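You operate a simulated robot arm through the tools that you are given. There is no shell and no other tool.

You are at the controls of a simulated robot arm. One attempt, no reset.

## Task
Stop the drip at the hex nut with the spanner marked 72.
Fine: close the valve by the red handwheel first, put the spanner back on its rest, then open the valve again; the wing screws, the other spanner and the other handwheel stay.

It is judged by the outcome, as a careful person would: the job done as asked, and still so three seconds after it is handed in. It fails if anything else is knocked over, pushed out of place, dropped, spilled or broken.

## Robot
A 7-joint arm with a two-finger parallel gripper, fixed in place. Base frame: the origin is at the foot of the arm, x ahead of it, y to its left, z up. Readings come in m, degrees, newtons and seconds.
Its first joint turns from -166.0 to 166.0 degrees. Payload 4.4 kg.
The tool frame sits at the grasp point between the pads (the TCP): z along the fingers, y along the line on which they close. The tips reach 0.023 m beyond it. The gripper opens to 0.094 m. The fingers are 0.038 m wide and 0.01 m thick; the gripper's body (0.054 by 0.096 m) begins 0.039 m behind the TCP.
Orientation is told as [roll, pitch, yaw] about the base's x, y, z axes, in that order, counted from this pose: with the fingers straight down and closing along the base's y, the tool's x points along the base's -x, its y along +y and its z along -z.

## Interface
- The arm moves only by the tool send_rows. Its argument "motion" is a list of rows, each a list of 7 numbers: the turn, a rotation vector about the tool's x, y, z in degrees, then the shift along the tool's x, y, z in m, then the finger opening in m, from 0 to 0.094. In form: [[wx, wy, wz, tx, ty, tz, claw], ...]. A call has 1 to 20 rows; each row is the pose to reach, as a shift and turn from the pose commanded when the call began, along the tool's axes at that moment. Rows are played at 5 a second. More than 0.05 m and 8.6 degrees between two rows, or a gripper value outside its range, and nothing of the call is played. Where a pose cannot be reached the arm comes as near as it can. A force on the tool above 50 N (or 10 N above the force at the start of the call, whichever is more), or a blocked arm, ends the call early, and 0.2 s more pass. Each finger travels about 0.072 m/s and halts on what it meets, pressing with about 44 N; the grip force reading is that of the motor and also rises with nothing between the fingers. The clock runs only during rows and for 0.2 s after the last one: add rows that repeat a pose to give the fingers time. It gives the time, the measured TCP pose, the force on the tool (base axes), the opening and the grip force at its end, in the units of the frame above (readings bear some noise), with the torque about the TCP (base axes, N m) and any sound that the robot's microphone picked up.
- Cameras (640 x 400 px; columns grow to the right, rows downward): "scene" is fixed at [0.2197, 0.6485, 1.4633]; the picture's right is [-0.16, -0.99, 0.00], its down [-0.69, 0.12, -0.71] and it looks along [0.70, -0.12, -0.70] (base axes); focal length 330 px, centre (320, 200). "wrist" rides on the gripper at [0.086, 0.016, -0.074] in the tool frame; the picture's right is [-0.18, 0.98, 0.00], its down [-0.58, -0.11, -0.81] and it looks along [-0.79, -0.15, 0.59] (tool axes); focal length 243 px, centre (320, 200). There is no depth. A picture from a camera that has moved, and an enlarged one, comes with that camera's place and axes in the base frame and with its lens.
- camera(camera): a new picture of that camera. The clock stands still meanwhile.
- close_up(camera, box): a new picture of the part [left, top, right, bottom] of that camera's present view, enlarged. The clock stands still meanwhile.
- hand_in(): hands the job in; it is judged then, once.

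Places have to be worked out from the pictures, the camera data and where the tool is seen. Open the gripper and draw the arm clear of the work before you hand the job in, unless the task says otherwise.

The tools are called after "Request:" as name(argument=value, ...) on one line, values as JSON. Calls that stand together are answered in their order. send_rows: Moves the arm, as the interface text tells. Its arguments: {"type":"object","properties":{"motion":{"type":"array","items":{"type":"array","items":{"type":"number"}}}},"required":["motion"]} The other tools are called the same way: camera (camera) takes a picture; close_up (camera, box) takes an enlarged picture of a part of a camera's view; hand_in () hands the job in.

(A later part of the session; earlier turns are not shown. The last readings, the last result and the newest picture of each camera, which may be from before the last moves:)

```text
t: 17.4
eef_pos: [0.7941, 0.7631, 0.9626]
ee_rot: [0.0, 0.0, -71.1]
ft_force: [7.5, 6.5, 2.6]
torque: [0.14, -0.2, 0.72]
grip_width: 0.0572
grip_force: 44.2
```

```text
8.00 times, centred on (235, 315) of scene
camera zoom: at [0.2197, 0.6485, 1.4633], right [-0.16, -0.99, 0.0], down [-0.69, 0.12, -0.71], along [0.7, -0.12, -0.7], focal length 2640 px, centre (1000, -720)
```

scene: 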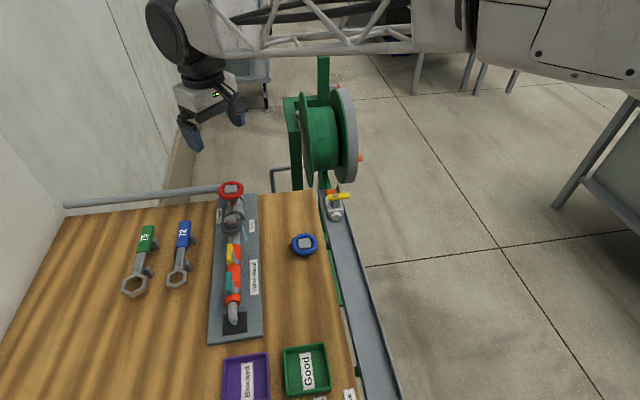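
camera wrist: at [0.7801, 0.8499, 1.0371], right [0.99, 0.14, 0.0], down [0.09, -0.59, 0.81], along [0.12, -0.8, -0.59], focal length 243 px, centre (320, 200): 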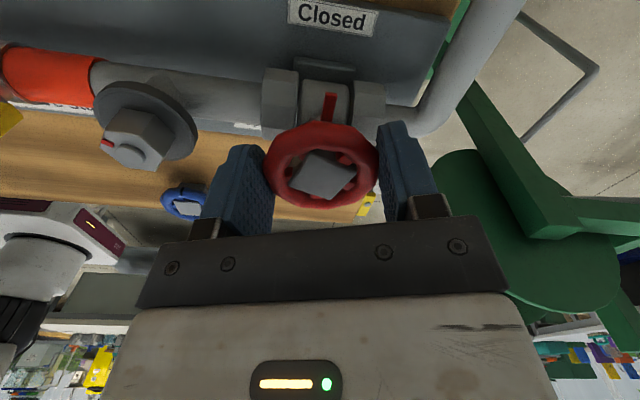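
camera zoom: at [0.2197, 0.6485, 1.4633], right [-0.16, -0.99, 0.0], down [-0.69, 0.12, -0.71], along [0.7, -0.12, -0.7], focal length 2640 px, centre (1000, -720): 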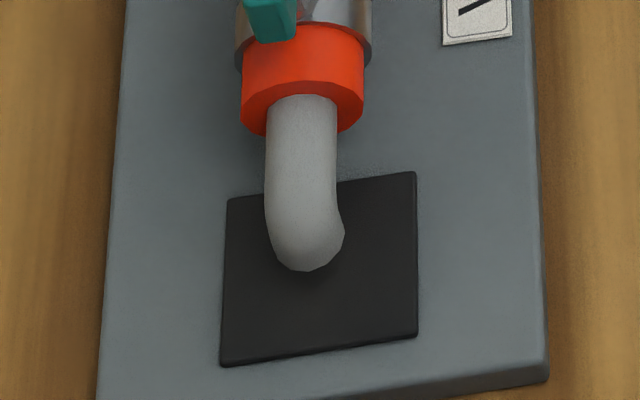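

Both the drip and the outlet flow have stopped, so the valve is closed. I open the fingers and lift straight up off the wheel.

Request:
send_rows(motion=[[0, 0, 0, 0, 0, 0, 0.075], [0, 0, 0, 0, 0, 0, 0.09], [0, 0, 0, 0, 0, 0, 0.09], [0, 0, 0, 0, 0, -0.03, 0.09], [0, 0, 0, 0, 0, -0.06, 0.09], [0, 0, 0, 0, 0, -0.09, 0.09], [0, 0, 0, 0, 0, -0.12, 0.09], [0, 0, 0, 0, 0, -0.12, 0.09]])

Request:
close_up(camera="scene", box=[205, 170, 265, 230])

Request:
camera(camera="wrist")

```text
t: 19.2
eef_pos: [0.7941, 0.7653, 1.0825]
ee_rot: [0.1, 0.0, -71.0]
ft_force: [-0.8, 0.1, -0.7]
torque: [0.02, -0.03, -0.04]
grip_width: 0.0897
grip_force: 0.0
```

```text
6.67 times, centred on (235, 200) of scene
camera zoom: at [0.2197, 0.6485, 1.4633], right [-0.16, -0.99, 0.0], down [-0.69, 0.12, -0.71], along [0.7, -0.12, -0.7], focal length 2200 px, centre (887, 200)
```

zoom: 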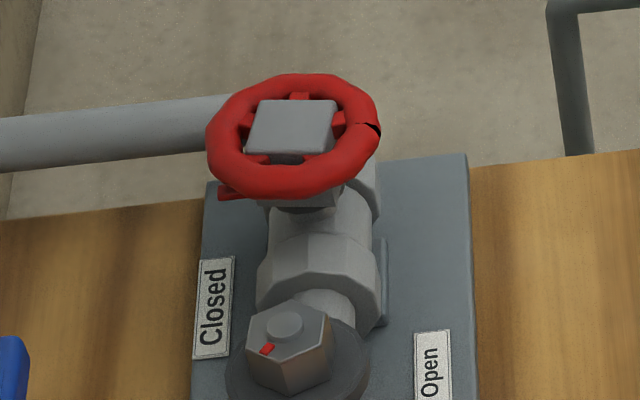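

```text
taken
camera wrist: at [0.7798, 0.8504, 1.1579], right [0.99, 0.15, 0.0], down [0.09, -0.59, 0.81], along [0.12, -0.8, -0.59], focal length 243 px, centre (320, 200)
```

wrist: 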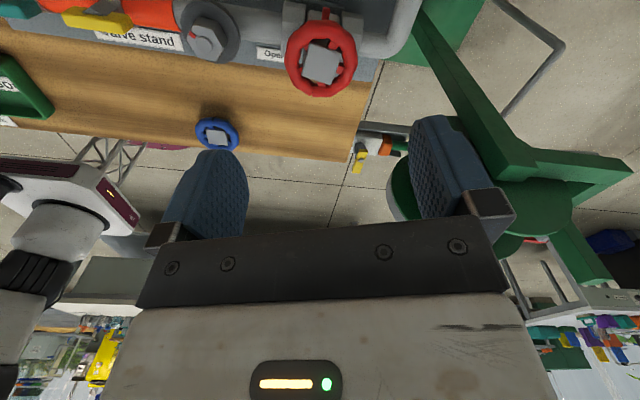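

The wheel stays closed after release. Next comes the 72 spanner: I rise and swing the tool back toward yaw 45 above the spanner, staying high.

Request:
send_rows(motion=[[0, 0, -7.25, 0.0, 0.0, -0.02, 0.09], [0, 0, -14.5, 0.0, 0.0, -0.04, 0.09], [0, 0, -21.75, 0.009, -0.004, -0.055, 0.09], [0, 0, -29, 0.018, -0.008, -0.07, 0.09], [0, 0, -36.25, 0.027, -0.0125, -0.07, 0.09], [0, 0, -43.5, 0.036, -0.017, -0.07, 0.09], [0, 0, -50.75, 0.045, -0.021, -0.07, 0.09], [0, 0, -58, 0.054, -0.025, -0.07, 0.09], [0, 0, -65.25, 0.063, -0.0295, -0.07, 0.09], [0, 0, -72.5, 0.072, -0.034, -0.07, 0.09], [0, 0, -79.75, 0.081, -0.038, -0.07, 0.09], [0, 0, -87, 0.09, -0.042, -0.07, 0.09], [0, 0, -94.25, 0.099, -0.0465, -0.07, 0.09], [0, 0, -101.5, 0.108, -0.0507, -0.07, 0.09], [0, 0, -108.75, 0.117, -0.055, -0.07, 0.09], [0, 0, -116, 0.126, -0.059, -0.07, 0.09]])

Request:
camera(camera="scene")

```text
t: 22.6
eef_pos: [0.6964, 0.8629, 1.1513]
ee_rot: [0.0, 0.0, 45.1]
ft_force: [0.7, 0.0, 0.3]
torque: [0.01, 0.0, 0.03]
grip_width: 0.09
grip_force: 0.0
```

```text
taken
```

scene: 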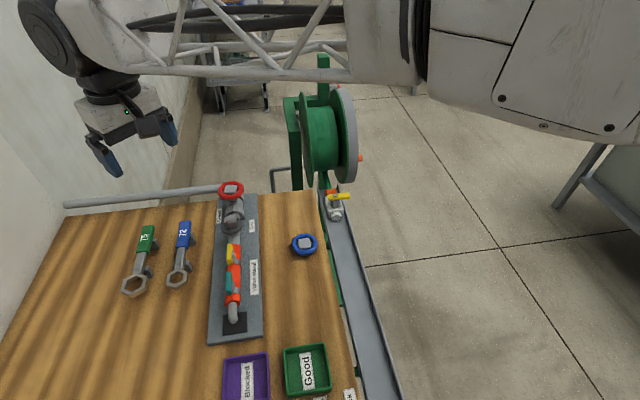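

The arm is above the spanner now. I rotate in place to yaw 180, checking that the wrist can do it, so the ring will be on the camera side when gripped.

Request:
send_rows(motion=[[0, 0, -7.5, 0, 0, 0, 0.09], [0, 0, -15, 0, 0, 0, 0.09], [0, 0, -22.5, 0, 0, 0, 0.09], [0, 0, -30, 0, 0, 0, 0.09], [0, 0, -37.5, 0, 0, 0, 0.09], [0, 0, -45, 0, 0, 0, 0.09], [0, 0, -52.5, 0, 0, 0, 0.09], [0, 0, -60, 0, 0, 0, 0.09], [0, 0, -67.5, 0, 0, 0, 0.09], [0, 0, -75, 0, 0, 0, 0.09], [0, 0, -82.5, 0, 0, 0, 0.09], [0, 0, -90, 0, 0, 0, 0.09]])

Request:
camera(camera="scene")

Request:
camera(camera="wrist")

```text
t: 25.2
eef_pos: [0.6966, 0.8641, 1.1522]
ee_rot: [0.1, 0.0, 135.0]
ft_force: [-0.5, 0.7, -0.1]
torque: [0.03, 0.01, 0.03]
grip_width: 0.0899
grip_force: 0.2
```

```text
taken
```

scene: 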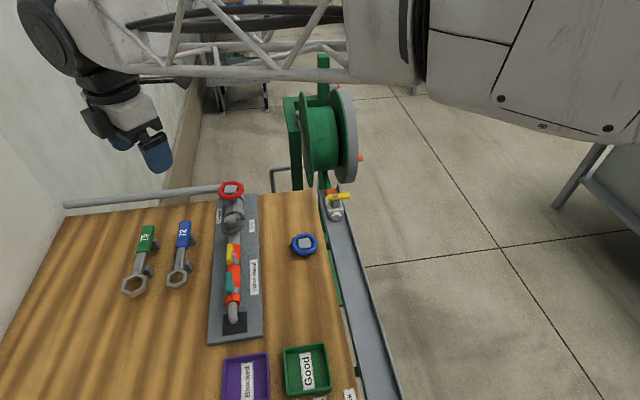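

```text
taken
camera wrist: at [0.7458, 0.7904, 1.2272], right [-0.82, -0.57, 0.0], down [-0.34, 0.49, 0.81], along [-0.46, 0.66, -0.59], focal length 243 px, centre (320, 200)
```

wrist: 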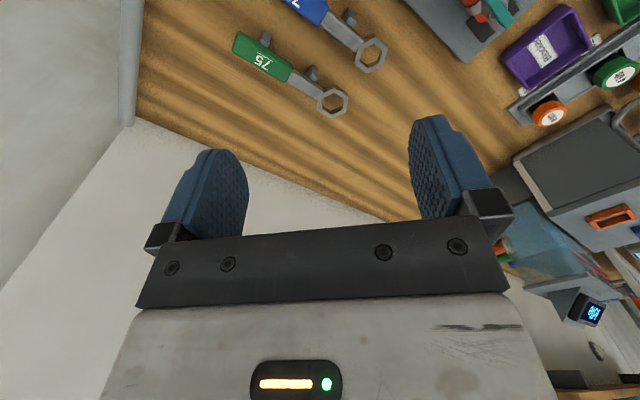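

Yaw 135 is fine. I continue the last 45°.

Request:
send_rows(motion=[[0, 0, -7.5, 0, 0, 0, 0.09], [0, 0, -15, 0, 0, 0, 0.09], [0, 0, -22.5, 0, 0, 0, 0.09], [0, 0, -30, 0, 0, 0, 0.09], [0, 0, -37.5, 0, 0, 0, 0.09], [0, 0, -45, 0, 0, 0, 0.09], [0, 0, -45, 0, 0, 0, 0.09]])

Request:
camera(camera="wrist")

Request:
camera(camera="scene")

```text
t: 26.8
eef_pos: [0.6973, 0.8651, 1.152]
ee_rot: [0.1, 0.0, -180.0]
ft_force: [0.5, 0.2, 0.6]
torque: [0.0, 0.0, 0.0]
grip_width: 0.0902
grip_force: 0.1
```

```text
taken
camera wrist: at [0.7822, 0.8468, 1.2273], right [-0.18, -0.98, 0.0], down [-0.58, 0.11, 0.81], along [-0.79, 0.15, -0.59], focal length 243 px, centre (320, 200)
```

wrist: 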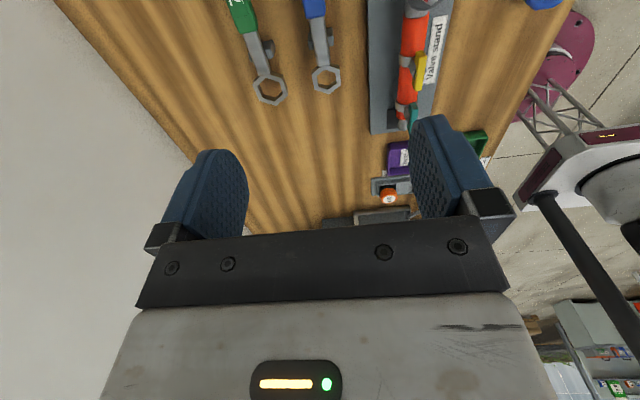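

```text
taken
```

scene: 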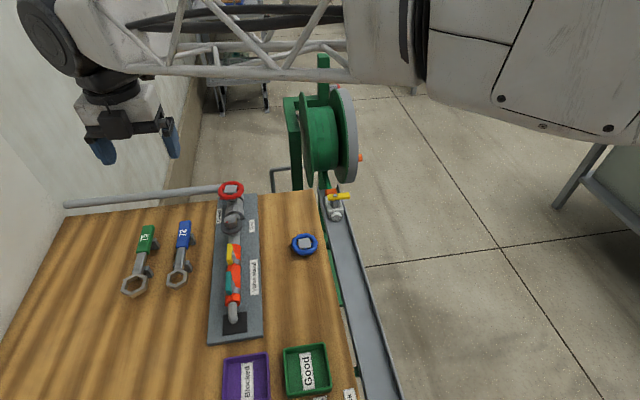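

Yaw 180 works. I zoom in on the 72 spanner and on the 75 from here to measure their exact position and the gap between them.

Request:
close_up(camera="wrist", box=[280, 0, 370, 110])

Request:
close_up(camera="wrist", box=[220, 0, 420, 130])

Request:
close_up(camera="wrist", box=[305, 55, 350, 100])

```text
3.64 times, centred on (325, 55) of wrist
camera zoom: at [0.7822, 0.8468, 1.2273], right [-0.18, -0.98, 0.0], down [-0.58, 0.11, 0.81], along [-0.79, 0.15, -0.59], focal length 882 px, centre (302, 727)
```

zoom: 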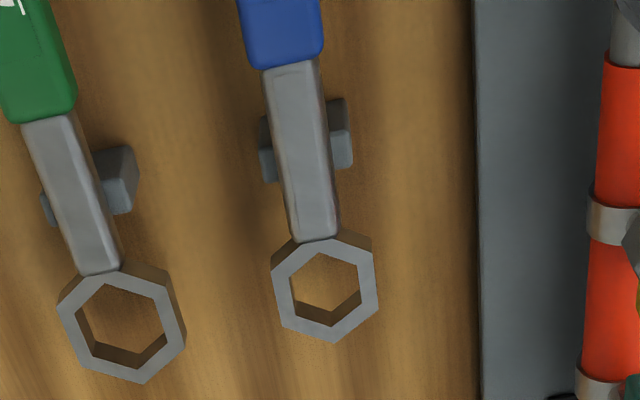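

```text
3.08 times, centred on (320, 65) of wrist
camera zoom: at [0.7822, 0.8468, 1.2273], right [-0.18, -0.98, 0.0], down [-0.58, 0.11, 0.81], along [-0.79, 0.15, -0.59], focal length 746 px, centre (320, 615)
```

zoom: 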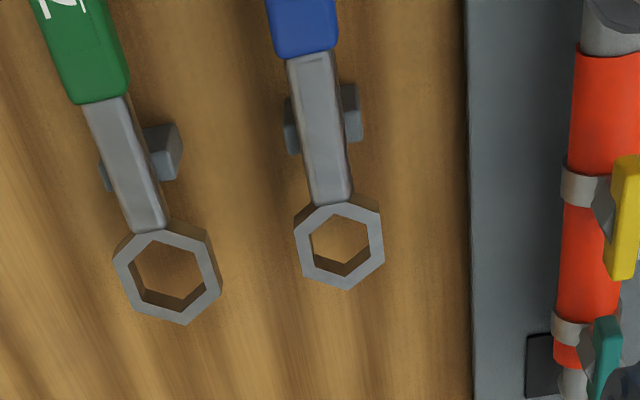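

```text
8.89 times, centred on (328, 78) of wrist
camera zoom: at [0.7822, 0.8468, 1.2273], right [-0.18, -0.98, 0.0], down [-0.58, 0.11, 0.81], along [-0.79, 0.15, -0.59], focal length 2157 px, centre (253, 1289)
```

zoom: 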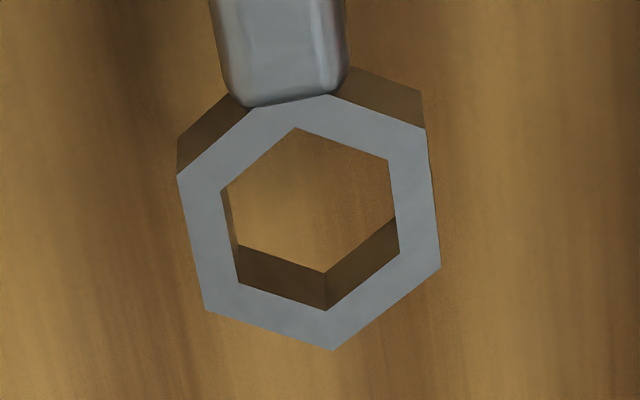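

The ring centre is at (0.614, 0.868) with its hole about 25 mm across flats. The handle is centred on y ≈ 0.868, spans x 0.684–0.758 and sits at about z 0.889–0.904. I descend between the two posts at x ≈ 0.697 with a reduced opening, first to just above the handle.

Request:
send_rows(motion=[[0, 0, 0, 0, -0.001, 0.035, 0.06], [0, 0, 0, 0, -0.002, 0.07, 0.05], [0, 0, 0, 0, -0.003, 0.105, 0.05], [0, 0, 0, 0, -0.003, 0.14, 0.05], [0, 0, 0, 0, -0.003, 0.17, 0.05], [0, 0, 0, 0, -0.003, 0.2, 0.05], [0, 0, 0, 0, -0.003, 0.2, 0.05]])

Request:
camera(camera="wrist")

Request:
close_up(camera="scene", box=[130, 180, 230, 300])

```text
t: 28.4
eef_pos: [0.6959, 0.8668, 0.9514]
ee_rot: [0.1, 0.0, -180.0]
ft_force: [0.2, 0.3, 0.0]
torque: [0.01, -0.01, 0.0]
grip_width: 0.0499
grip_force: 0.0
```

```text
taken
camera wrist: at [0.7822, 0.8494, 1.0263], right [-0.18, -0.98, 0.0], down [-0.58, 0.11, 0.81], along [-0.79, 0.15, -0.59], focal length 243 px, centre (320, 200)
```

wrist: 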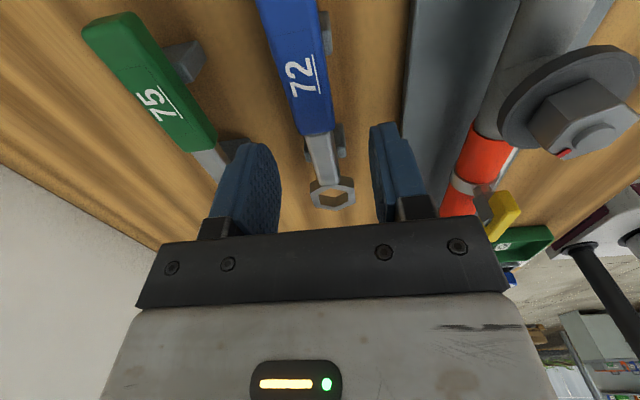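

```text
3.33 times, centred on (180, 240) of scene
camera zoom: at [0.2197, 0.6485, 1.4633], right [-0.16, -0.99, 0.0], down [-0.69, 0.12, -0.71], along [0.7, -0.12, -0.7], focal length 1100 px, centre (787, 67)
```

zoom: 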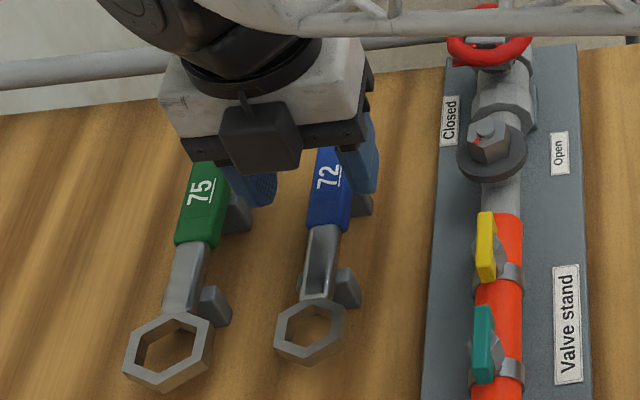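

The handle is centred between the fingers at y ≈ 0.868. I lower the last 54 mm and check for contact.

Request:
send_rows(motion=[[0, 0, 0, 0, -0.0005, 0.02, 0.05], [0, 0, 0, 0, -0.0005, 0.04, 0.05], [0, 0, 0, 0, -0.0005, 0.054, 0.05], [0, 0, 0, 0, -0.0005, 0.054, 0.05]])

Request:
camera(camera="wrist")

Request:
close_up(camera="scene", box=[150, 200, 220, 290])

```text
t: 29.4
eef_pos: [0.6972, 0.8663, 0.8962]
ee_rot: [0.1, 0.1, -179.9]
ft_force: [0.5, -1.0, -0.3]
torque: [0.0, 0.01, -0.01]
grip_width: 0.0501
grip_force: 0.0
```

```text
taken
camera wrist: at [0.7821, 0.85, 0.9728], right [-0.18, -0.98, 0.0], down [-0.58, 0.11, 0.81], along [-0.79, 0.15, -0.59], focal length 243 px, centre (320, 200)
```

wrist: 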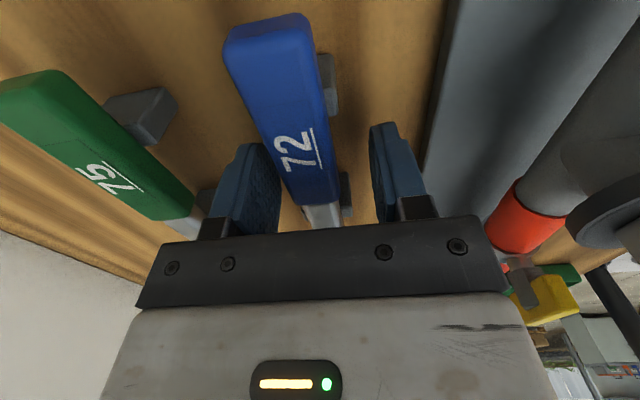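

```text
4.44 times, centred on (185, 245) of scene
camera zoom: at [0.2197, 0.6485, 1.4633], right [-0.16, -0.99, 0.0], down [-0.69, 0.12, -0.71], along [0.7, -0.12, -0.7], focal length 1467 px, centre (920, 0)
```

zoom: 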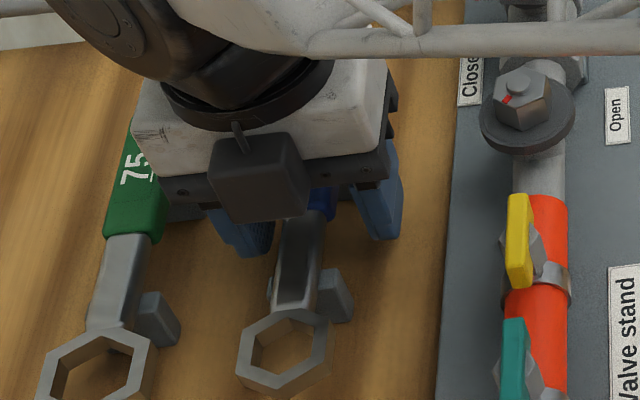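

The fingers are down around the handle with no contact. I zoom in to check centring before closing.

Request:
close_up(camera="wrist", box=[220, 120, 420, 240])

```text
3.20 times, centred on (320, 180) of wrist
camera zoom: at [0.7821, 0.85, 0.9728], right [-0.18, -0.98, 0.0], down [-0.58, 0.11, 0.81], along [-0.79, 0.15, -0.59], focal length 776 px, centre (320, 264)
```

zoom: 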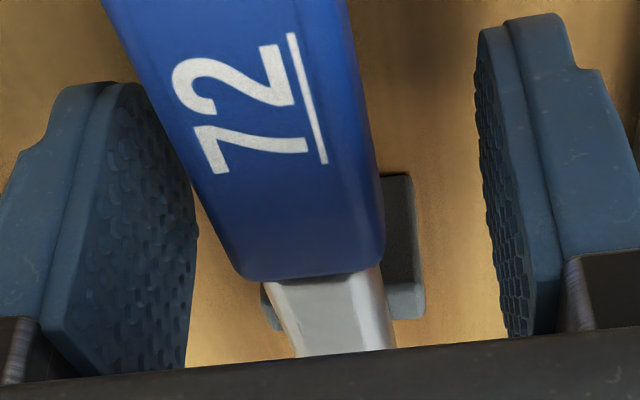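

The handle sits about 4 mm to the +y side of the finger centre. I shift over, then close on it.

Request:
send_rows(motion=[[0, 0, 0, 0, -0.002, 0, 0.05], [0, 0, 0, 0, -0.004, 0, 0.05], [0, 0, 0, 0, -0.004, 0, 0.05]])

Request:
close_up(camera="wrist", box=[220, 120, 420, 240])

```text
t: 30.2
eef_pos: [0.6972, 0.8708, 0.8977]
ee_rot: [-0.1, 0.0, -180.1]
ft_force: [0.3, -0.3, 0.8]
torque: [0.01, 0.02, 0.0]
grip_width: 0.05
grip_force: 0.1
```

```text
3.20 times, centred on (320, 180) of wrist
camera zoom: at [0.7823, 0.854, 0.9731], right [-0.18, -0.98, 0.0], down [-0.58, 0.11, 0.81], along [-0.79, 0.15, -0.59], focal length 776 px, centre (320, 264)
```

zoom: 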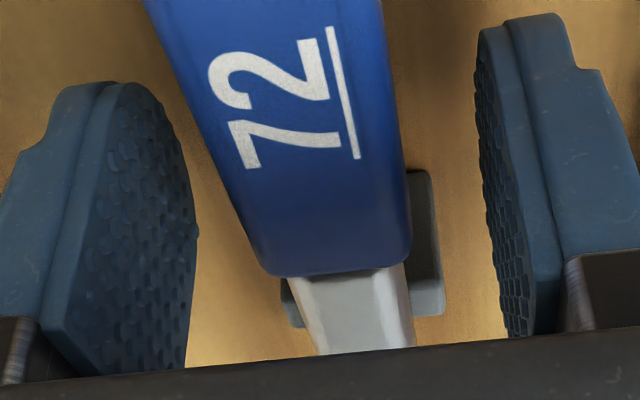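

It is centred now. I close on the handle and hold.

Request:
send_rows(motion=[[0, 0, 0, 0, 0, 0, 0.035], [0, 0, 0, 0, 0, 0, 0.02], [0, 0, 0, 0, 0, 0, 0.005], [0, 0, 0, 0, 0, 0, 0.005], [0, 0, 0, 0, 0, 0, 0.005]])

Request:
close_up(camera="wrist", box=[220, 120, 420, 240])

Request:
close_up(camera="scene", box=[150, 200, 220, 290])

```text
t: 31.4
eef_pos: [0.6968, 0.8713, 0.8981]
ee_rot: [0.0, 0.0, -179.9]
ft_force: [-1.3, 1.1, 0.3]
torque: [-0.06, 0.0, -0.01]
grip_width: 0.0235
grip_force: 43.9
```

```text
3.20 times, centred on (320, 180) of wrist
camera zoom: at [0.7823, 0.854, 0.9732], right [-0.18, -0.98, 0.0], down [-0.58, 0.11, 0.81], along [-0.79, 0.15, -0.59], focal length 776 px, centre (320, 264)
```

zoom: 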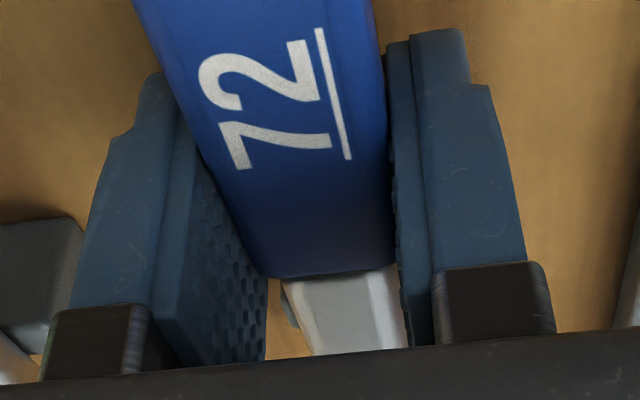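

```text
4.44 times, centred on (185, 245) of scene
camera zoom: at [0.2197, 0.6485, 1.4633], right [-0.16, -0.99, 0.0], down [-0.69, 0.12, -0.71], along [0.7, -0.12, -0.7], focal length 1467 px, centre (920, 0)
```

zoom: 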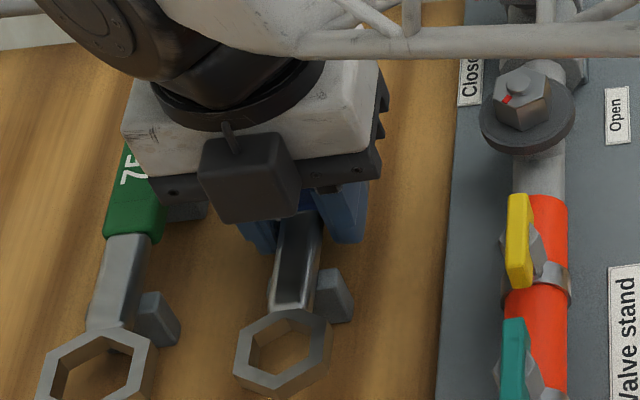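

The handle is held at 23.5 mm. My return pose is TCP ≈ (0.697, 0.871, 0.898) at yaw 180. I lift straight up slowly.

Request:
send_rows(motion=[[0, 0, 0, 0, 0, -0.005, 0.005], [0, 0, 0, 0, 0, -0.015, 0.005], [0, 0, 0, 0, 0, -0.035, 0.005], [0, 0, 0, 0, 0, -0.06, 0.005], [0, 0, 0, 0, 0, -0.09, 0.005], [0, 0, 0, 0, 0, -0.12, 0.005], [0, 0, 0, 0, 0, -0.12, 0.005]])

Request:
camera(camera="wrist")

Request:
camera(camera="scene")

```text
t: 33.0
eef_pos: [0.6969, 0.871, 1.0186]
ee_rot: [0.0, -0.1, -180.0]
ft_force: [-1.1, -0.7, -1.7]
torque: [-0.01, 0.01, 0.0]
grip_width: 0.0236
grip_force: 43.8
```

```text
taken
camera wrist: at [0.7819, 0.854, 1.0939], right [-0.18, -0.98, 0.0], down [-0.58, 0.11, 0.81], along [-0.79, 0.15, -0.59], focal length 243 px, centre (320, 200)
```

wrist: 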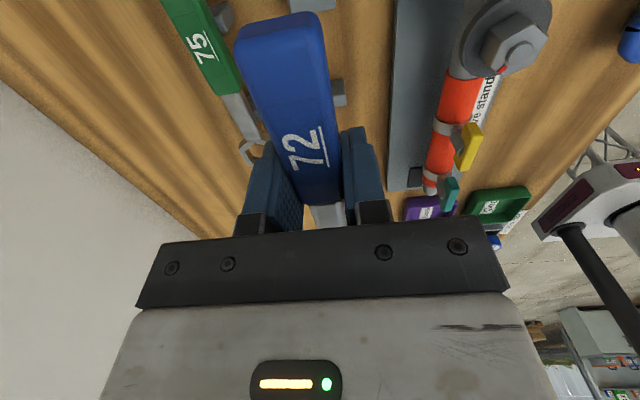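

```text
taken
```

scene: 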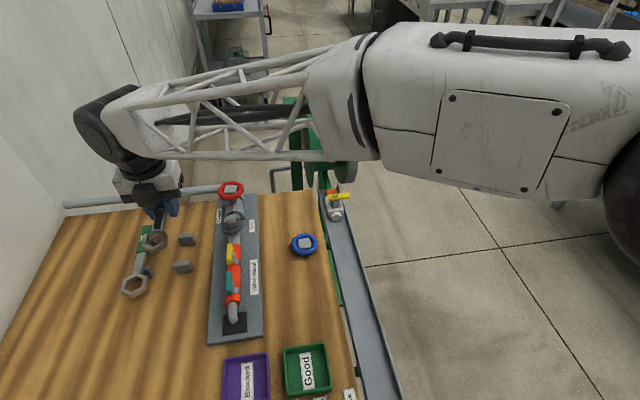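

The spanner is up. I zoom in on the now-empty rest posts, to know their shape for the return, and on the spanner in the gripper.

Request:
close_up(camera="scene", box=[165, 225, 205, 285])

Request:
close_up(camera="scene", box=[130, 170, 200, 260])

Request:
close_up(camera="wrist", box=[430, 0, 580, 100])

Request:
close_up(camera="wrist", box=[270, 0, 360, 120])

```text
6.67 times, centred on (185, 255) of scene
camera zoom: at [0.2197, 0.6485, 1.4633], right [-0.16, -0.99, 0.0], down [-0.69, 0.12, -0.71], along [0.7, -0.12, -0.7], focal length 2200 px, centre (1220, -167)
```

zoom: 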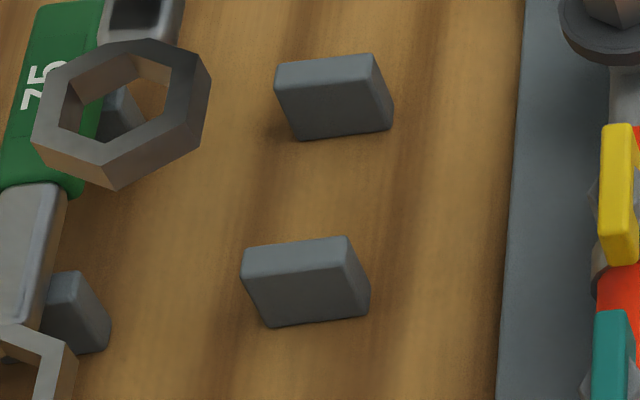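

```text
4.44 times, centred on (165, 215) of scene
camera zoom: at [0.2197, 0.6485, 1.4633], right [-0.16, -0.99, 0.0], down [-0.69, 0.12, -0.71], along [0.7, -0.12, -0.7], focal length 1467 px, centre (1009, 133)
```

zoom: 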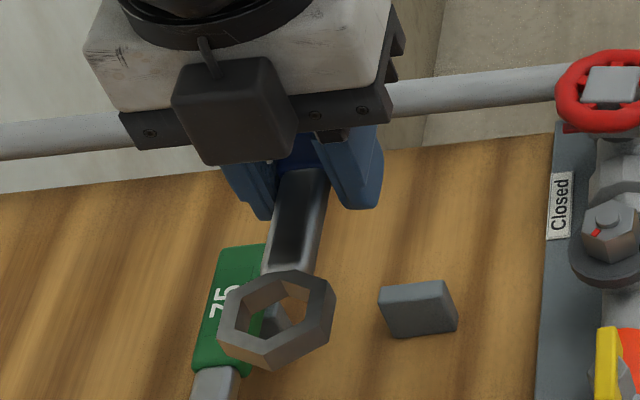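

```text
4.00 times, centred on (505, 50) of wrist
camera zoom: at [0.7819, 0.854, 1.0939], right [-0.18, -0.98, 0.0], down [-0.58, 0.11, 0.81], along [-0.79, 0.15, -0.59], focal length 970 px, centre (-420, 800)
```

zoom: 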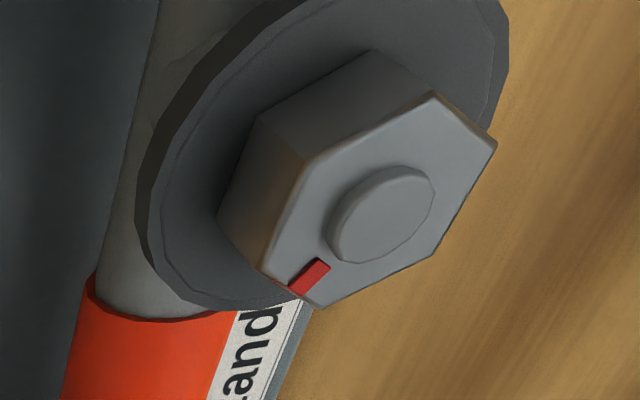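

```text
3.33 times, centred on (315, 60) of wrist
camera zoom: at [0.7819, 0.854, 1.0939], right [-0.18, -0.98, 0.0], down [-0.58, 0.11, 0.81], along [-0.79, 0.15, -0.59], focal length 809 px, centre (337, 667)
```

zoom: 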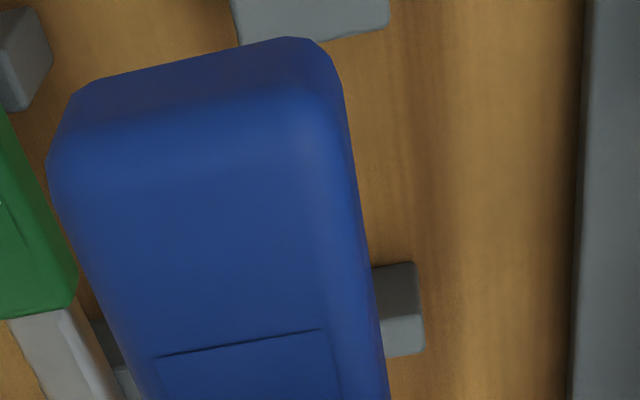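

The rest turns out to be two plain flat-topped blocks, which makes the return simple. The nut axis is at about (0.703, 0.758), its top at z ≈ 0.950, and its corners at about −4° + 60°·k. I carry the spanner, staying high, to above the nut with its handle pointing to about 296° (toward −y), which is yaw 116.

Request:
send_rows(motion=[[0, 0, 0, 0, 0.01, -0.01, 0.005], [0, 0, 4, 0.003, 0.025, -0.02, 0.005], [0, 0, 10, 0.007, 0.044, -0.03, 0.005], [0, 0, 16, 0.011, 0.063, -0.03, 0.005], [0, 0, 22, 0.015, 0.082, -0.03, 0.005], [0, 0, 28, 0.019, 0.1, -0.03, 0.005], [0, 0, 34, 0.023, 0.118, -0.03, 0.005], [0, 0, 40, 0.027, 0.136, -0.03, 0.005], [0, 0, 46, 0.031, 0.152, -0.03, 0.005], [0, 0, 52, 0.035, 0.167, -0.03, 0.005], [0, 0, 58, 0.039, 0.178, -0.03, 0.005], [0, 0, 64, 0.043, 0.188, -0.03, 0.005], [0, 0, 64, 0.043, 0.188, -0.03, 0.005]])

Request:
camera(camera="scene")

Request:
camera(camera="wrist")

```text
t: 35.8
eef_pos: [0.74, 0.6829, 1.0487]
ee_rot: [0.0, 0.1, 115.9]
ft_force: [0.4, -1.1, -1.7]
torque: [-0.02, -0.02, 0.0]
grip_width: 0.0234
grip_force: 44.1
```

```text
taken
```

scene: 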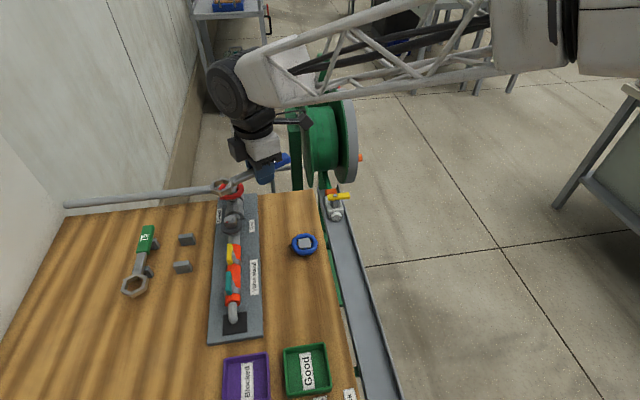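

```text
taken
camera wrist: at [0.7621, 0.5976, 1.1233], right [-0.96, -0.26, 0.0], down [-0.16, 0.57, 0.81], along [-0.21, 0.78, -0.59], focal length 243 px, centre (320, 200)
```

wrist: 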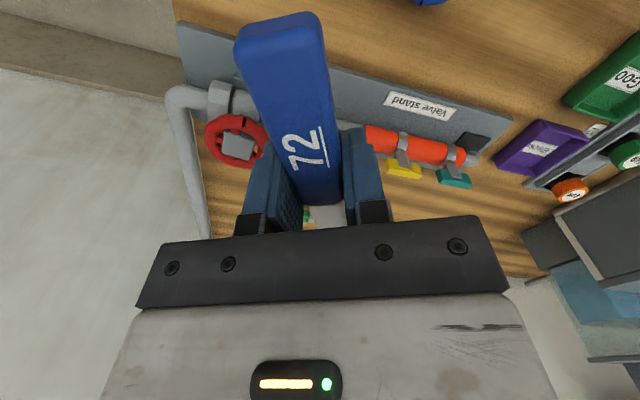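

I zoom in on the ring and nut in the scene view to compare their positions.

Request:
close_up(camera="scene", box=[205, 170, 265, 230])

Request:
close_up(camera="scene", box=[208, 172, 240, 204])

Request:
close_up(camera="scene", box=[217, 200, 249, 232])

```text
6.67 times, centred on (235, 200) of scene
camera zoom: at [0.2197, 0.6485, 1.4633], right [-0.16, -0.99, 0.0], down [-0.69, 0.12, -0.71], along [0.7, -0.12, -0.7], focal length 2200 px, centre (887, 200)
```

zoom: 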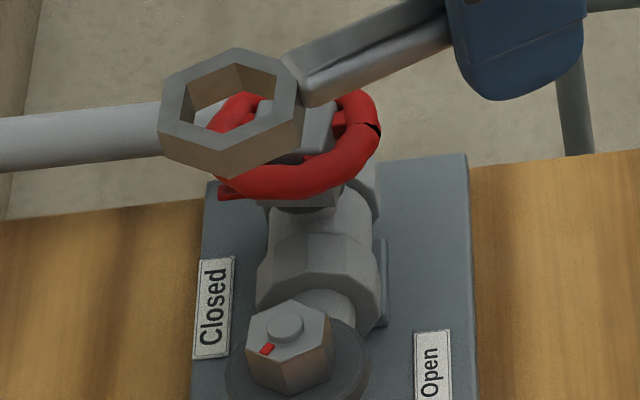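

```text
12.50 times, centred on (224, 188) of scene
camera zoom: at [0.2197, 0.6485, 1.4633], right [-0.16, -0.99, 0.0], down [-0.69, 0.12, -0.71], along [0.7, -0.12, -0.7], focal length 4125 px, centre (1520, 350)
```

zoom: 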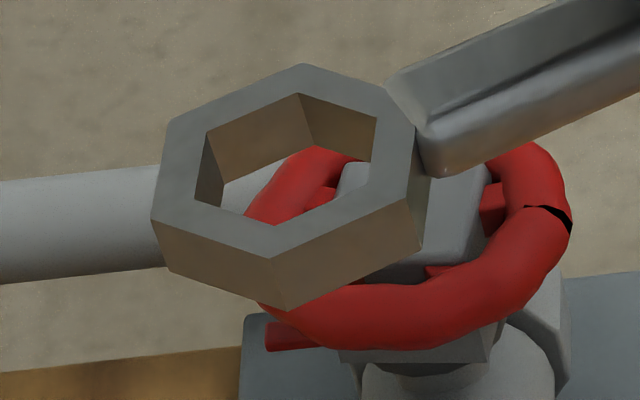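

```text
12.50 times, centred on (233, 216) of scene
camera zoom: at [0.2197, 0.6485, 1.4633], right [-0.16, -0.99, 0.0], down [-0.69, 0.12, -0.71], along [0.7, -0.12, -0.7], focal length 4125 px, centre (1408, 0)
```

zoom: 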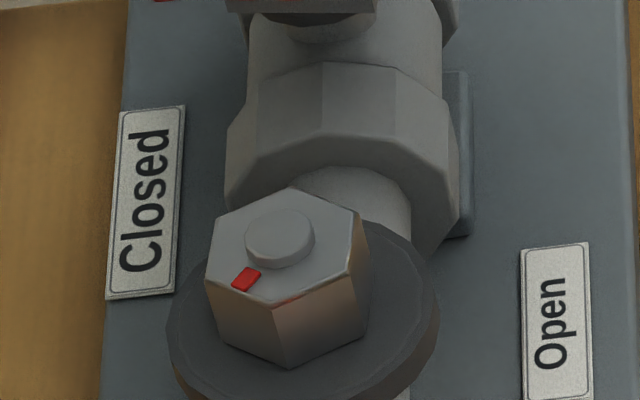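

The ring is within about 3 mm of the nut axis, and its hex (−3.7°) nearly matches the nut (−6°). I correct by 2° and ~2 mm and lower to hover just above the nut for a precise comparison.

Request:
send_rows(motion=[[0, 0, 0.5, -0.0005, 0.0002, 0.02, 0.005], [0, 0, 1, -0.001, 0.0004, 0.04, 0.005], [0, 0, 1.5, -0.0015, 0.0006, 0.06, 0.005], [0, 0, 2, -0.002, 0.0008, 0.0767, 0.005], [0, 0, 2, -0.002, 0.0008, 0.0767, 0.005]])

Request:
close_up(camera="scene", box=[215, 192, 251, 228])

Request:
close_up(camera="scene", box=[200, 140, 300, 260])

```text
t: 37.0
eef_pos: [0.739, 0.6846, 0.972]
ee_rot: [-0.1, 0.0, 113.9]
ft_force: [0.9, -0.2, -1.3]
torque: [0.01, -0.01, -0.01]
grip_width: 0.0235
grip_force: 43.6
```

```text
11.11 times, centred on (233, 210) of scene
camera zoom: at [0.2197, 0.6485, 1.4633], right [-0.16, -0.99, 0.0], down [-0.69, 0.12, -0.71], along [0.7, -0.12, -0.7], focal length 3667 px, centre (1287, 89)
```

zoom: 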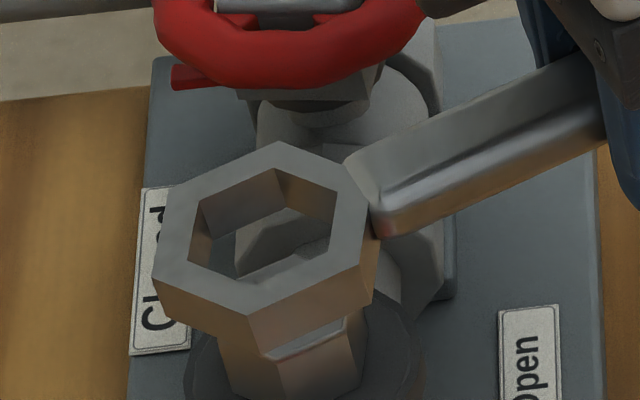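

```text
3.33 times, centred on (250, 200) of scene
camera zoom: at [0.2197, 0.6485, 1.4633], right [-0.16, -0.99, 0.0], down [-0.69, 0.12, -0.71], along [0.7, -0.12, -0.7], focal length 1100 px, centre (553, 200)
```

zoom: 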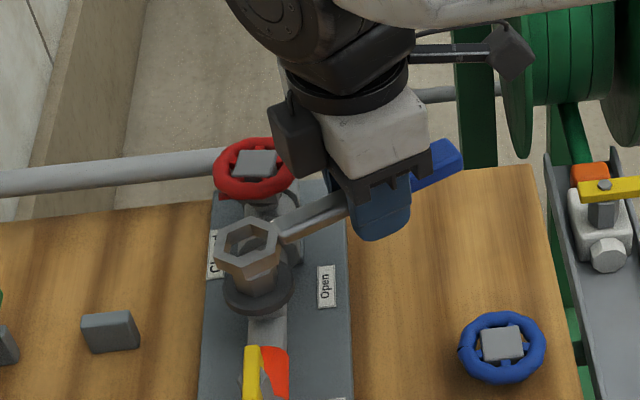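

By the scene view the ring centre (0.7034, 0.7586) and nut centre (0.7033, 0.7587) coincide. I lower in small steps and watch the force.

Request:
send_rows(motion=[[0, 0, 0, 0, 0, 0.003, 0.005], [0, 0, 0, 0, 0, 0.006, 0.005], [0, 0, 0, 0, 0, 0.009, 0.005], [0, 0, 0, 0, 0, 0.011, 0.005]])

Request:
close_up(camera="scene", box=[215, 192, 251, 228])

```text
t: 38.0
eef_pos: [0.7375, 0.6848, 0.961]
ee_rot: [0.1, 0.0, 114.0]
ft_force: [0.1, 1.1, -1.7]
torque: [0.0, 0.01, -0.01]
grip_width: 0.0232
grip_force: 43.6
```

```text
11.11 times, centred on (233, 210) of scene
camera zoom: at [0.2197, 0.6485, 1.4633], right [-0.16, -0.99, 0.0], down [-0.69, 0.12, -0.71], along [0.7, -0.12, -0.7], focal length 3667 px, centre (1287, 89)
```

zoom: 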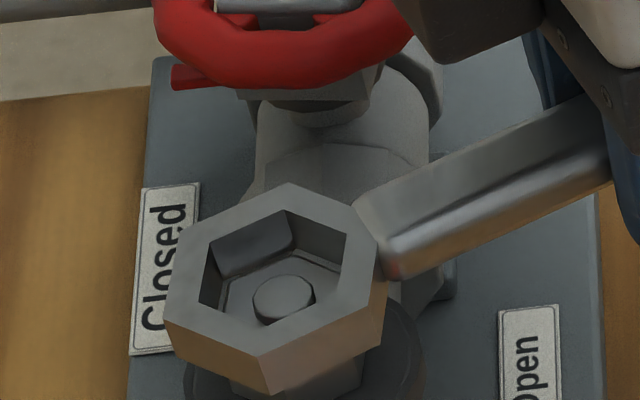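

The stud sits exactly where it should inside the ring hole, so alignment is good. I keep lowering in 2 mm increments.

Request:
send_rows(motion=[[0, 0, 0, 0, 0, 0.002, 0.005], [0, 0, 0, 0, 0, 0.004, 0.005]])

Request:
close_up(camera="scene", box=[215, 192, 251, 228])

```text
t: 38.6
eef_pos: [0.7377, 0.6846, 0.9565]
ee_rot: [0.0, 0.0, 114.0]
ft_force: [0.8, 0.2, -2.6]
torque: [-0.03, 0.01, -0.01]
grip_width: 0.0235
grip_force: 44.2
```

```text
11.11 times, centred on (233, 210) of scene
camera zoom: at [0.2197, 0.6485, 1.4633], right [-0.16, -0.99, 0.0], down [-0.69, 0.12, -0.71], along [0.7, -0.12, -0.7], focal length 3667 px, centre (1287, 89)
```

zoom: 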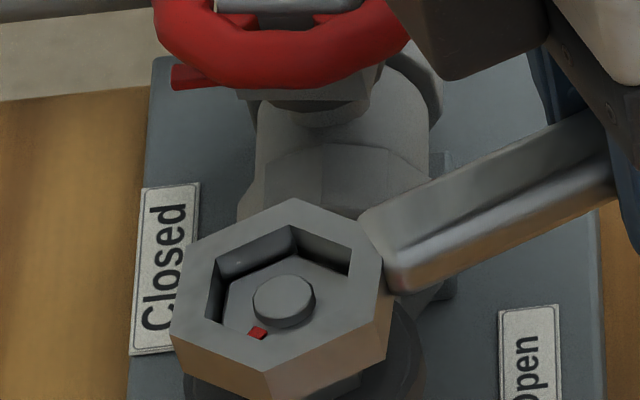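

The nut is entering the ring without contact force. I lower another 5 mm.

Request:
send_rows(motion=[[0, 0, 0, 0, 0, 0.0015, 0.005], [0, 0, 0, 0, 0, 0.003, 0.005], [0, 0, 0, 0, 0, 0.005, 0.005]])

Request:
close_up(camera="scene", box=[215, 192, 251, 228])

```text
t: 39.4
eef_pos: [0.7377, 0.6844, 0.9517]
ee_rot: [0.0, 0.1, 113.9]
ft_force: [0.1, 0.1, -1.9]
torque: [-0.02, 0.0, -0.02]
grip_width: 0.0235
grip_force: 44.0
```

```text
11.11 times, centred on (233, 210) of scene
camera zoom: at [0.2197, 0.6485, 1.4633], right [-0.16, -0.99, 0.0], down [-0.69, 0.12, -0.71], along [0.7, -0.12, -0.7], focal length 3667 px, centre (1287, 89)
```

zoom: 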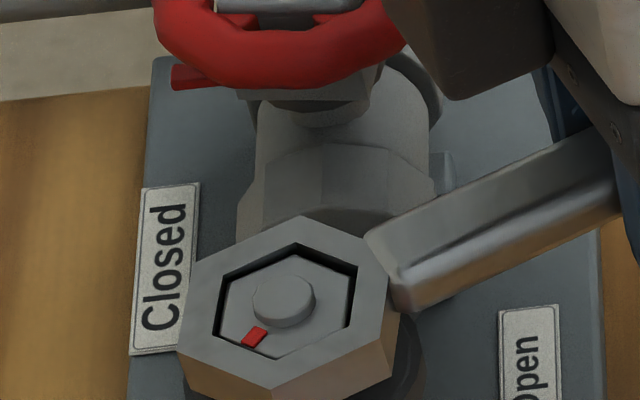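

The ring is seated over the nut (about 10 mm engaged, no side force). I tighten clockwise, moving the grip along an arc around the nut axis: first 10°.

Request:
send_rows(motion=[[0, 0, 2.5, -0.0001, 0.0036, 0, 0.005], [0, 0, 5, -0.0002, 0.0072, 0, 0.005], [0, 0, 7.5, -0.0005, 0.0107, 0, 0.005], [0, 0, 10, -0.001, 0.0143, 0, 0.005]])

Request:
close_up(camera="scene", box=[215, 192, 251, 228])

```text
t: 40.4
eef_pos: [0.7254, 0.6806, 0.9509]
ee_rot: [0.1, 0.1, 104.0]
ft_force: [4.5, 10.2, -2.2]
torque: [0.03, -0.03, -0.52]
grip_width: 0.0234
grip_force: 43.6
```

```text
11.11 times, centred on (233, 210) of scene
camera zoom: at [0.2197, 0.6485, 1.4633], right [-0.16, -0.99, 0.0], down [-0.69, 0.12, -0.71], along [0.7, -0.12, -0.7], focal length 3667 px, centre (1287, 89)
```

zoom: 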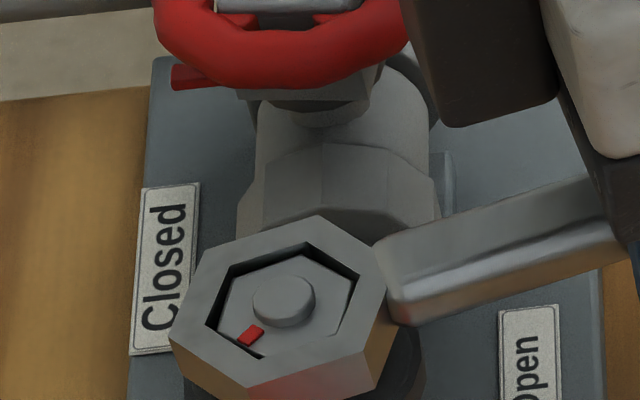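

The forces show a purely lateral push at the nut (about 11 N toward +x +y, no net tightening moment yet), so my rotation centre is off by a millimetre or so. I shift the ring to centre it.

Request:
send_rows(motion=[[0, 0, 0, -0.0006, -0.0005, 0, 0.005], [0, 0, 0, -0.0012, -0.001, 0, 0.005], [0, 0, 0, -0.0012, -0.001, 0, 0.005]])

Request:
close_up(camera="scene", box=[223, 202, 243, 222])

```text
t: 41.2
eef_pos: [0.7252, 0.6811, 0.9513]
ee_rot: [0.1, -0.1, 104.0]
ft_force: [-3.9, -8.4, -1.2]
torque: [0.0, 0.01, 0.48]
grip_width: 0.0234
grip_force: 44.0
```

```text
16.00 times, centred on (233, 212) of scene
camera zoom: at [0.2197, 0.6485, 1.4633], right [-0.16, -0.99, 0.0], down [-0.69, 0.12, -0.71], along [0.7, -0.12, -0.7], focal length 5280 px, centre (1712, 8)
```

zoom: 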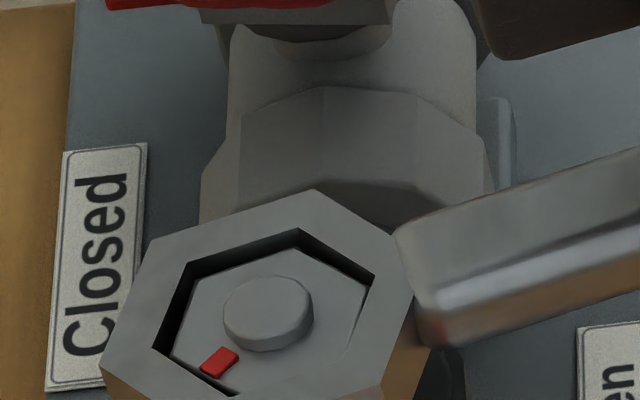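

That overshot slightly (the force reversed), so the true centre lies about midway. I shift back half.

Request:
send_rows(motion=[[0, 0, 0, 0.0003, 0.00025, 0, 0.005], [0, 0, 0, 0.0006, 0.00045, 0, 0.005], [0, 0, 0, 0.0006, 0.00045, 0, 0.005]])

```text
t: 42.0
eef_pos: [0.7249, 0.6808, 0.952]
ee_rot: [0.1, 0.0, 104.0]
ft_force: [1.0, -1.1, -1.7]
torque: [0.0, -0.01, -0.03]
grip_width: 0.0233
grip_force: 44.7
```

The ring is centred on the nut now. I continue tightening another 6° around the same centre and check the moment.

Request:
send_rows(motion=[[0, 0, 2, 0, 0.0029, 0, 0.005], [0, 0, 4, -0.0001, 0.0057, 0, 0.005], [0, 0, 6, -0.0003, 0.0086, 0, 0.005]])

Request:
close_up(camera="scene", box=[223, 202, 243, 222])

```text
t: 42.8
eef_pos: [0.7157, 0.6783, 0.9519]
ee_rot: [0.0, 0.1, 97.8]
ft_force: [-1.1, -4.8, -1.0]
torque: [0.11, 0.04, 0.14]
grip_width: 0.0233
grip_force: 43.7
```

```text
16.00 times, centred on (233, 212) of scene
camera zoom: at [0.2197, 0.6485, 1.4633], right [-0.16, -0.99, 0.0], down [-0.69, 0.12, -0.71], along [0.7, -0.12, -0.7], focal length 5280 px, centre (1712, 8)
```

zoom: 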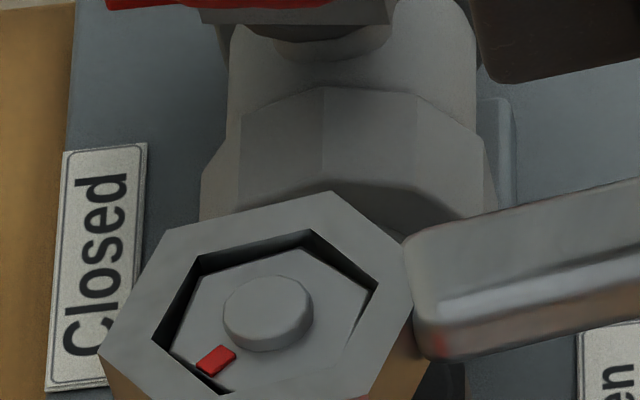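

The nut starts to follow, with low forces. I turn 10° more with a 0.4 mm correction.

Request:
send_rows(motion=[[0, 0, 2.5, 0.0002, 0.0036, 0, 0.005], [0, 0, 5, 0.0002, 0.0072, 0, 0.005], [0, 0, 7.5, -0.0001, 0.0107, 0, 0.005], [0, 0, 10, -0.0006, 0.0143, 0, 0.005]])

Request:
close_up(camera="scene", box=[223, 202, 243, 222])

```text
t: 43.8
eef_pos: [0.7013, 0.6786, 0.9518]
ee_rot: [0.0, 0.0, 88.1]
ft_force: [1.1, 13.2, -5.3]
torque: [-0.25, 0.0, 0.01]
grip_width: 0.0234
grip_force: 43.5
```

```text
16.00 times, centred on (233, 212) of scene
camera zoom: at [0.2197, 0.6485, 1.4633], right [-0.16, -0.99, 0.0], down [-0.69, 0.12, -0.71], along [0.7, -0.12, -0.7], focal length 5280 px, centre (1712, 8)
```

zoom: 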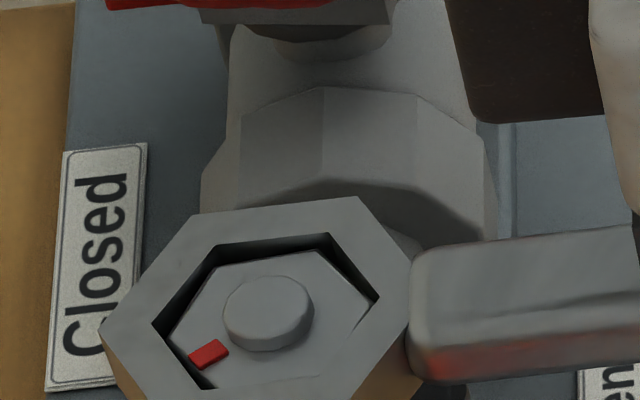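

The red mark shows the nut is turning, with a low moment. I correct 0.8 mm radially and turn 10° more.

Request:
send_rows(motion=[[0, 0, 0, -0.0008, 0.0, 0, 0.005], [0, 0, 2.5, -0.0009, 0.0036, 0, 0.005], [0, 0, 5, -0.0011, 0.0072, 0, 0.005], [0, 0, 7.5, -0.0016, 0.0107, 0, 0.005], [0, 0, 10, -0.0021, 0.0143, 0, 0.005]])

Request:
close_up(camera="scene", box=[223, 202, 243, 222])

```text
t: 45.0
eef_pos: [0.6878, 0.6805, 0.9519]
ee_rot: [0.0, 0.0, 77.9]
ft_force: [-1.3, -11.4, 2.5]
torque: [0.23, -0.05, -0.14]
grip_width: 0.0232
grip_force: 43.9
```

```text
16.00 times, centred on (233, 212) of scene
camera zoom: at [0.2197, 0.6485, 1.4633], right [-0.16, -0.99, 0.0], down [-0.69, 0.12, -0.71], along [0.7, -0.12, -0.7], focal length 5280 px, centre (1712, 8)
```

zoom: 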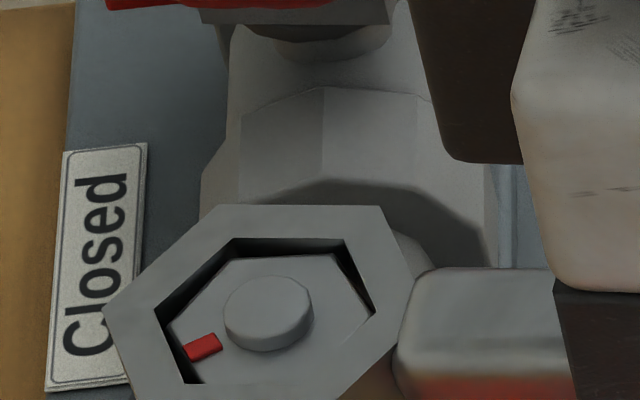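

The nut is turning freely (the mark has moved further). I make a small radial correction and turn another 10°.

Request:
send_rows(motion=[[0, 0, 0, 0.0004, 0.0, 0, 0.005], [0, 0, 2.5, 0.0003, 0.0036, 0, 0.005], [0, 0, 5, 0.0001, 0.0072, 0, 0.005], [0, 0, 7.5, -0.0003, 0.0107, 0, 0.005], [0, 0, 10, -0.0008, 0.0143, 0, 0.005]])

Request:
close_up(camera="scene", box=[223, 202, 243, 222])

```text
t: 46.2
eef_pos: [0.6743, 0.6847, 0.9494]
ee_rot: [0.1, 0.0, 68.0]
ft_force: [6.7, 9.0, -4.5]
torque: [-0.2, 0.06, -0.2]
grip_width: 0.0232
grip_force: 44.0
```

```text
16.00 times, centred on (233, 212) of scene
camera zoom: at [0.2197, 0.6485, 1.4633], right [-0.16, -0.99, 0.0], down [-0.69, 0.12, -0.71], along [0.7, -0.12, -0.7], focal length 5280 px, centre (1712, 8)
```

zoom: 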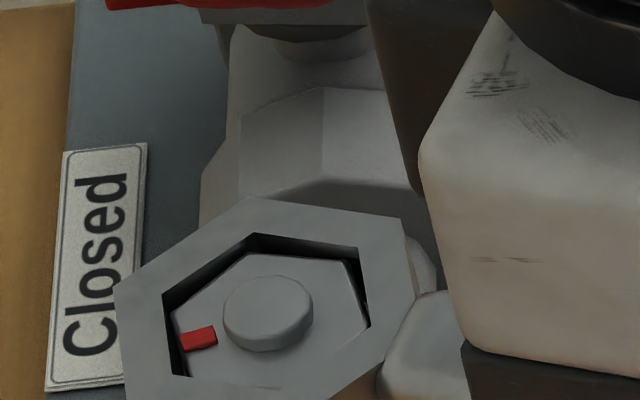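

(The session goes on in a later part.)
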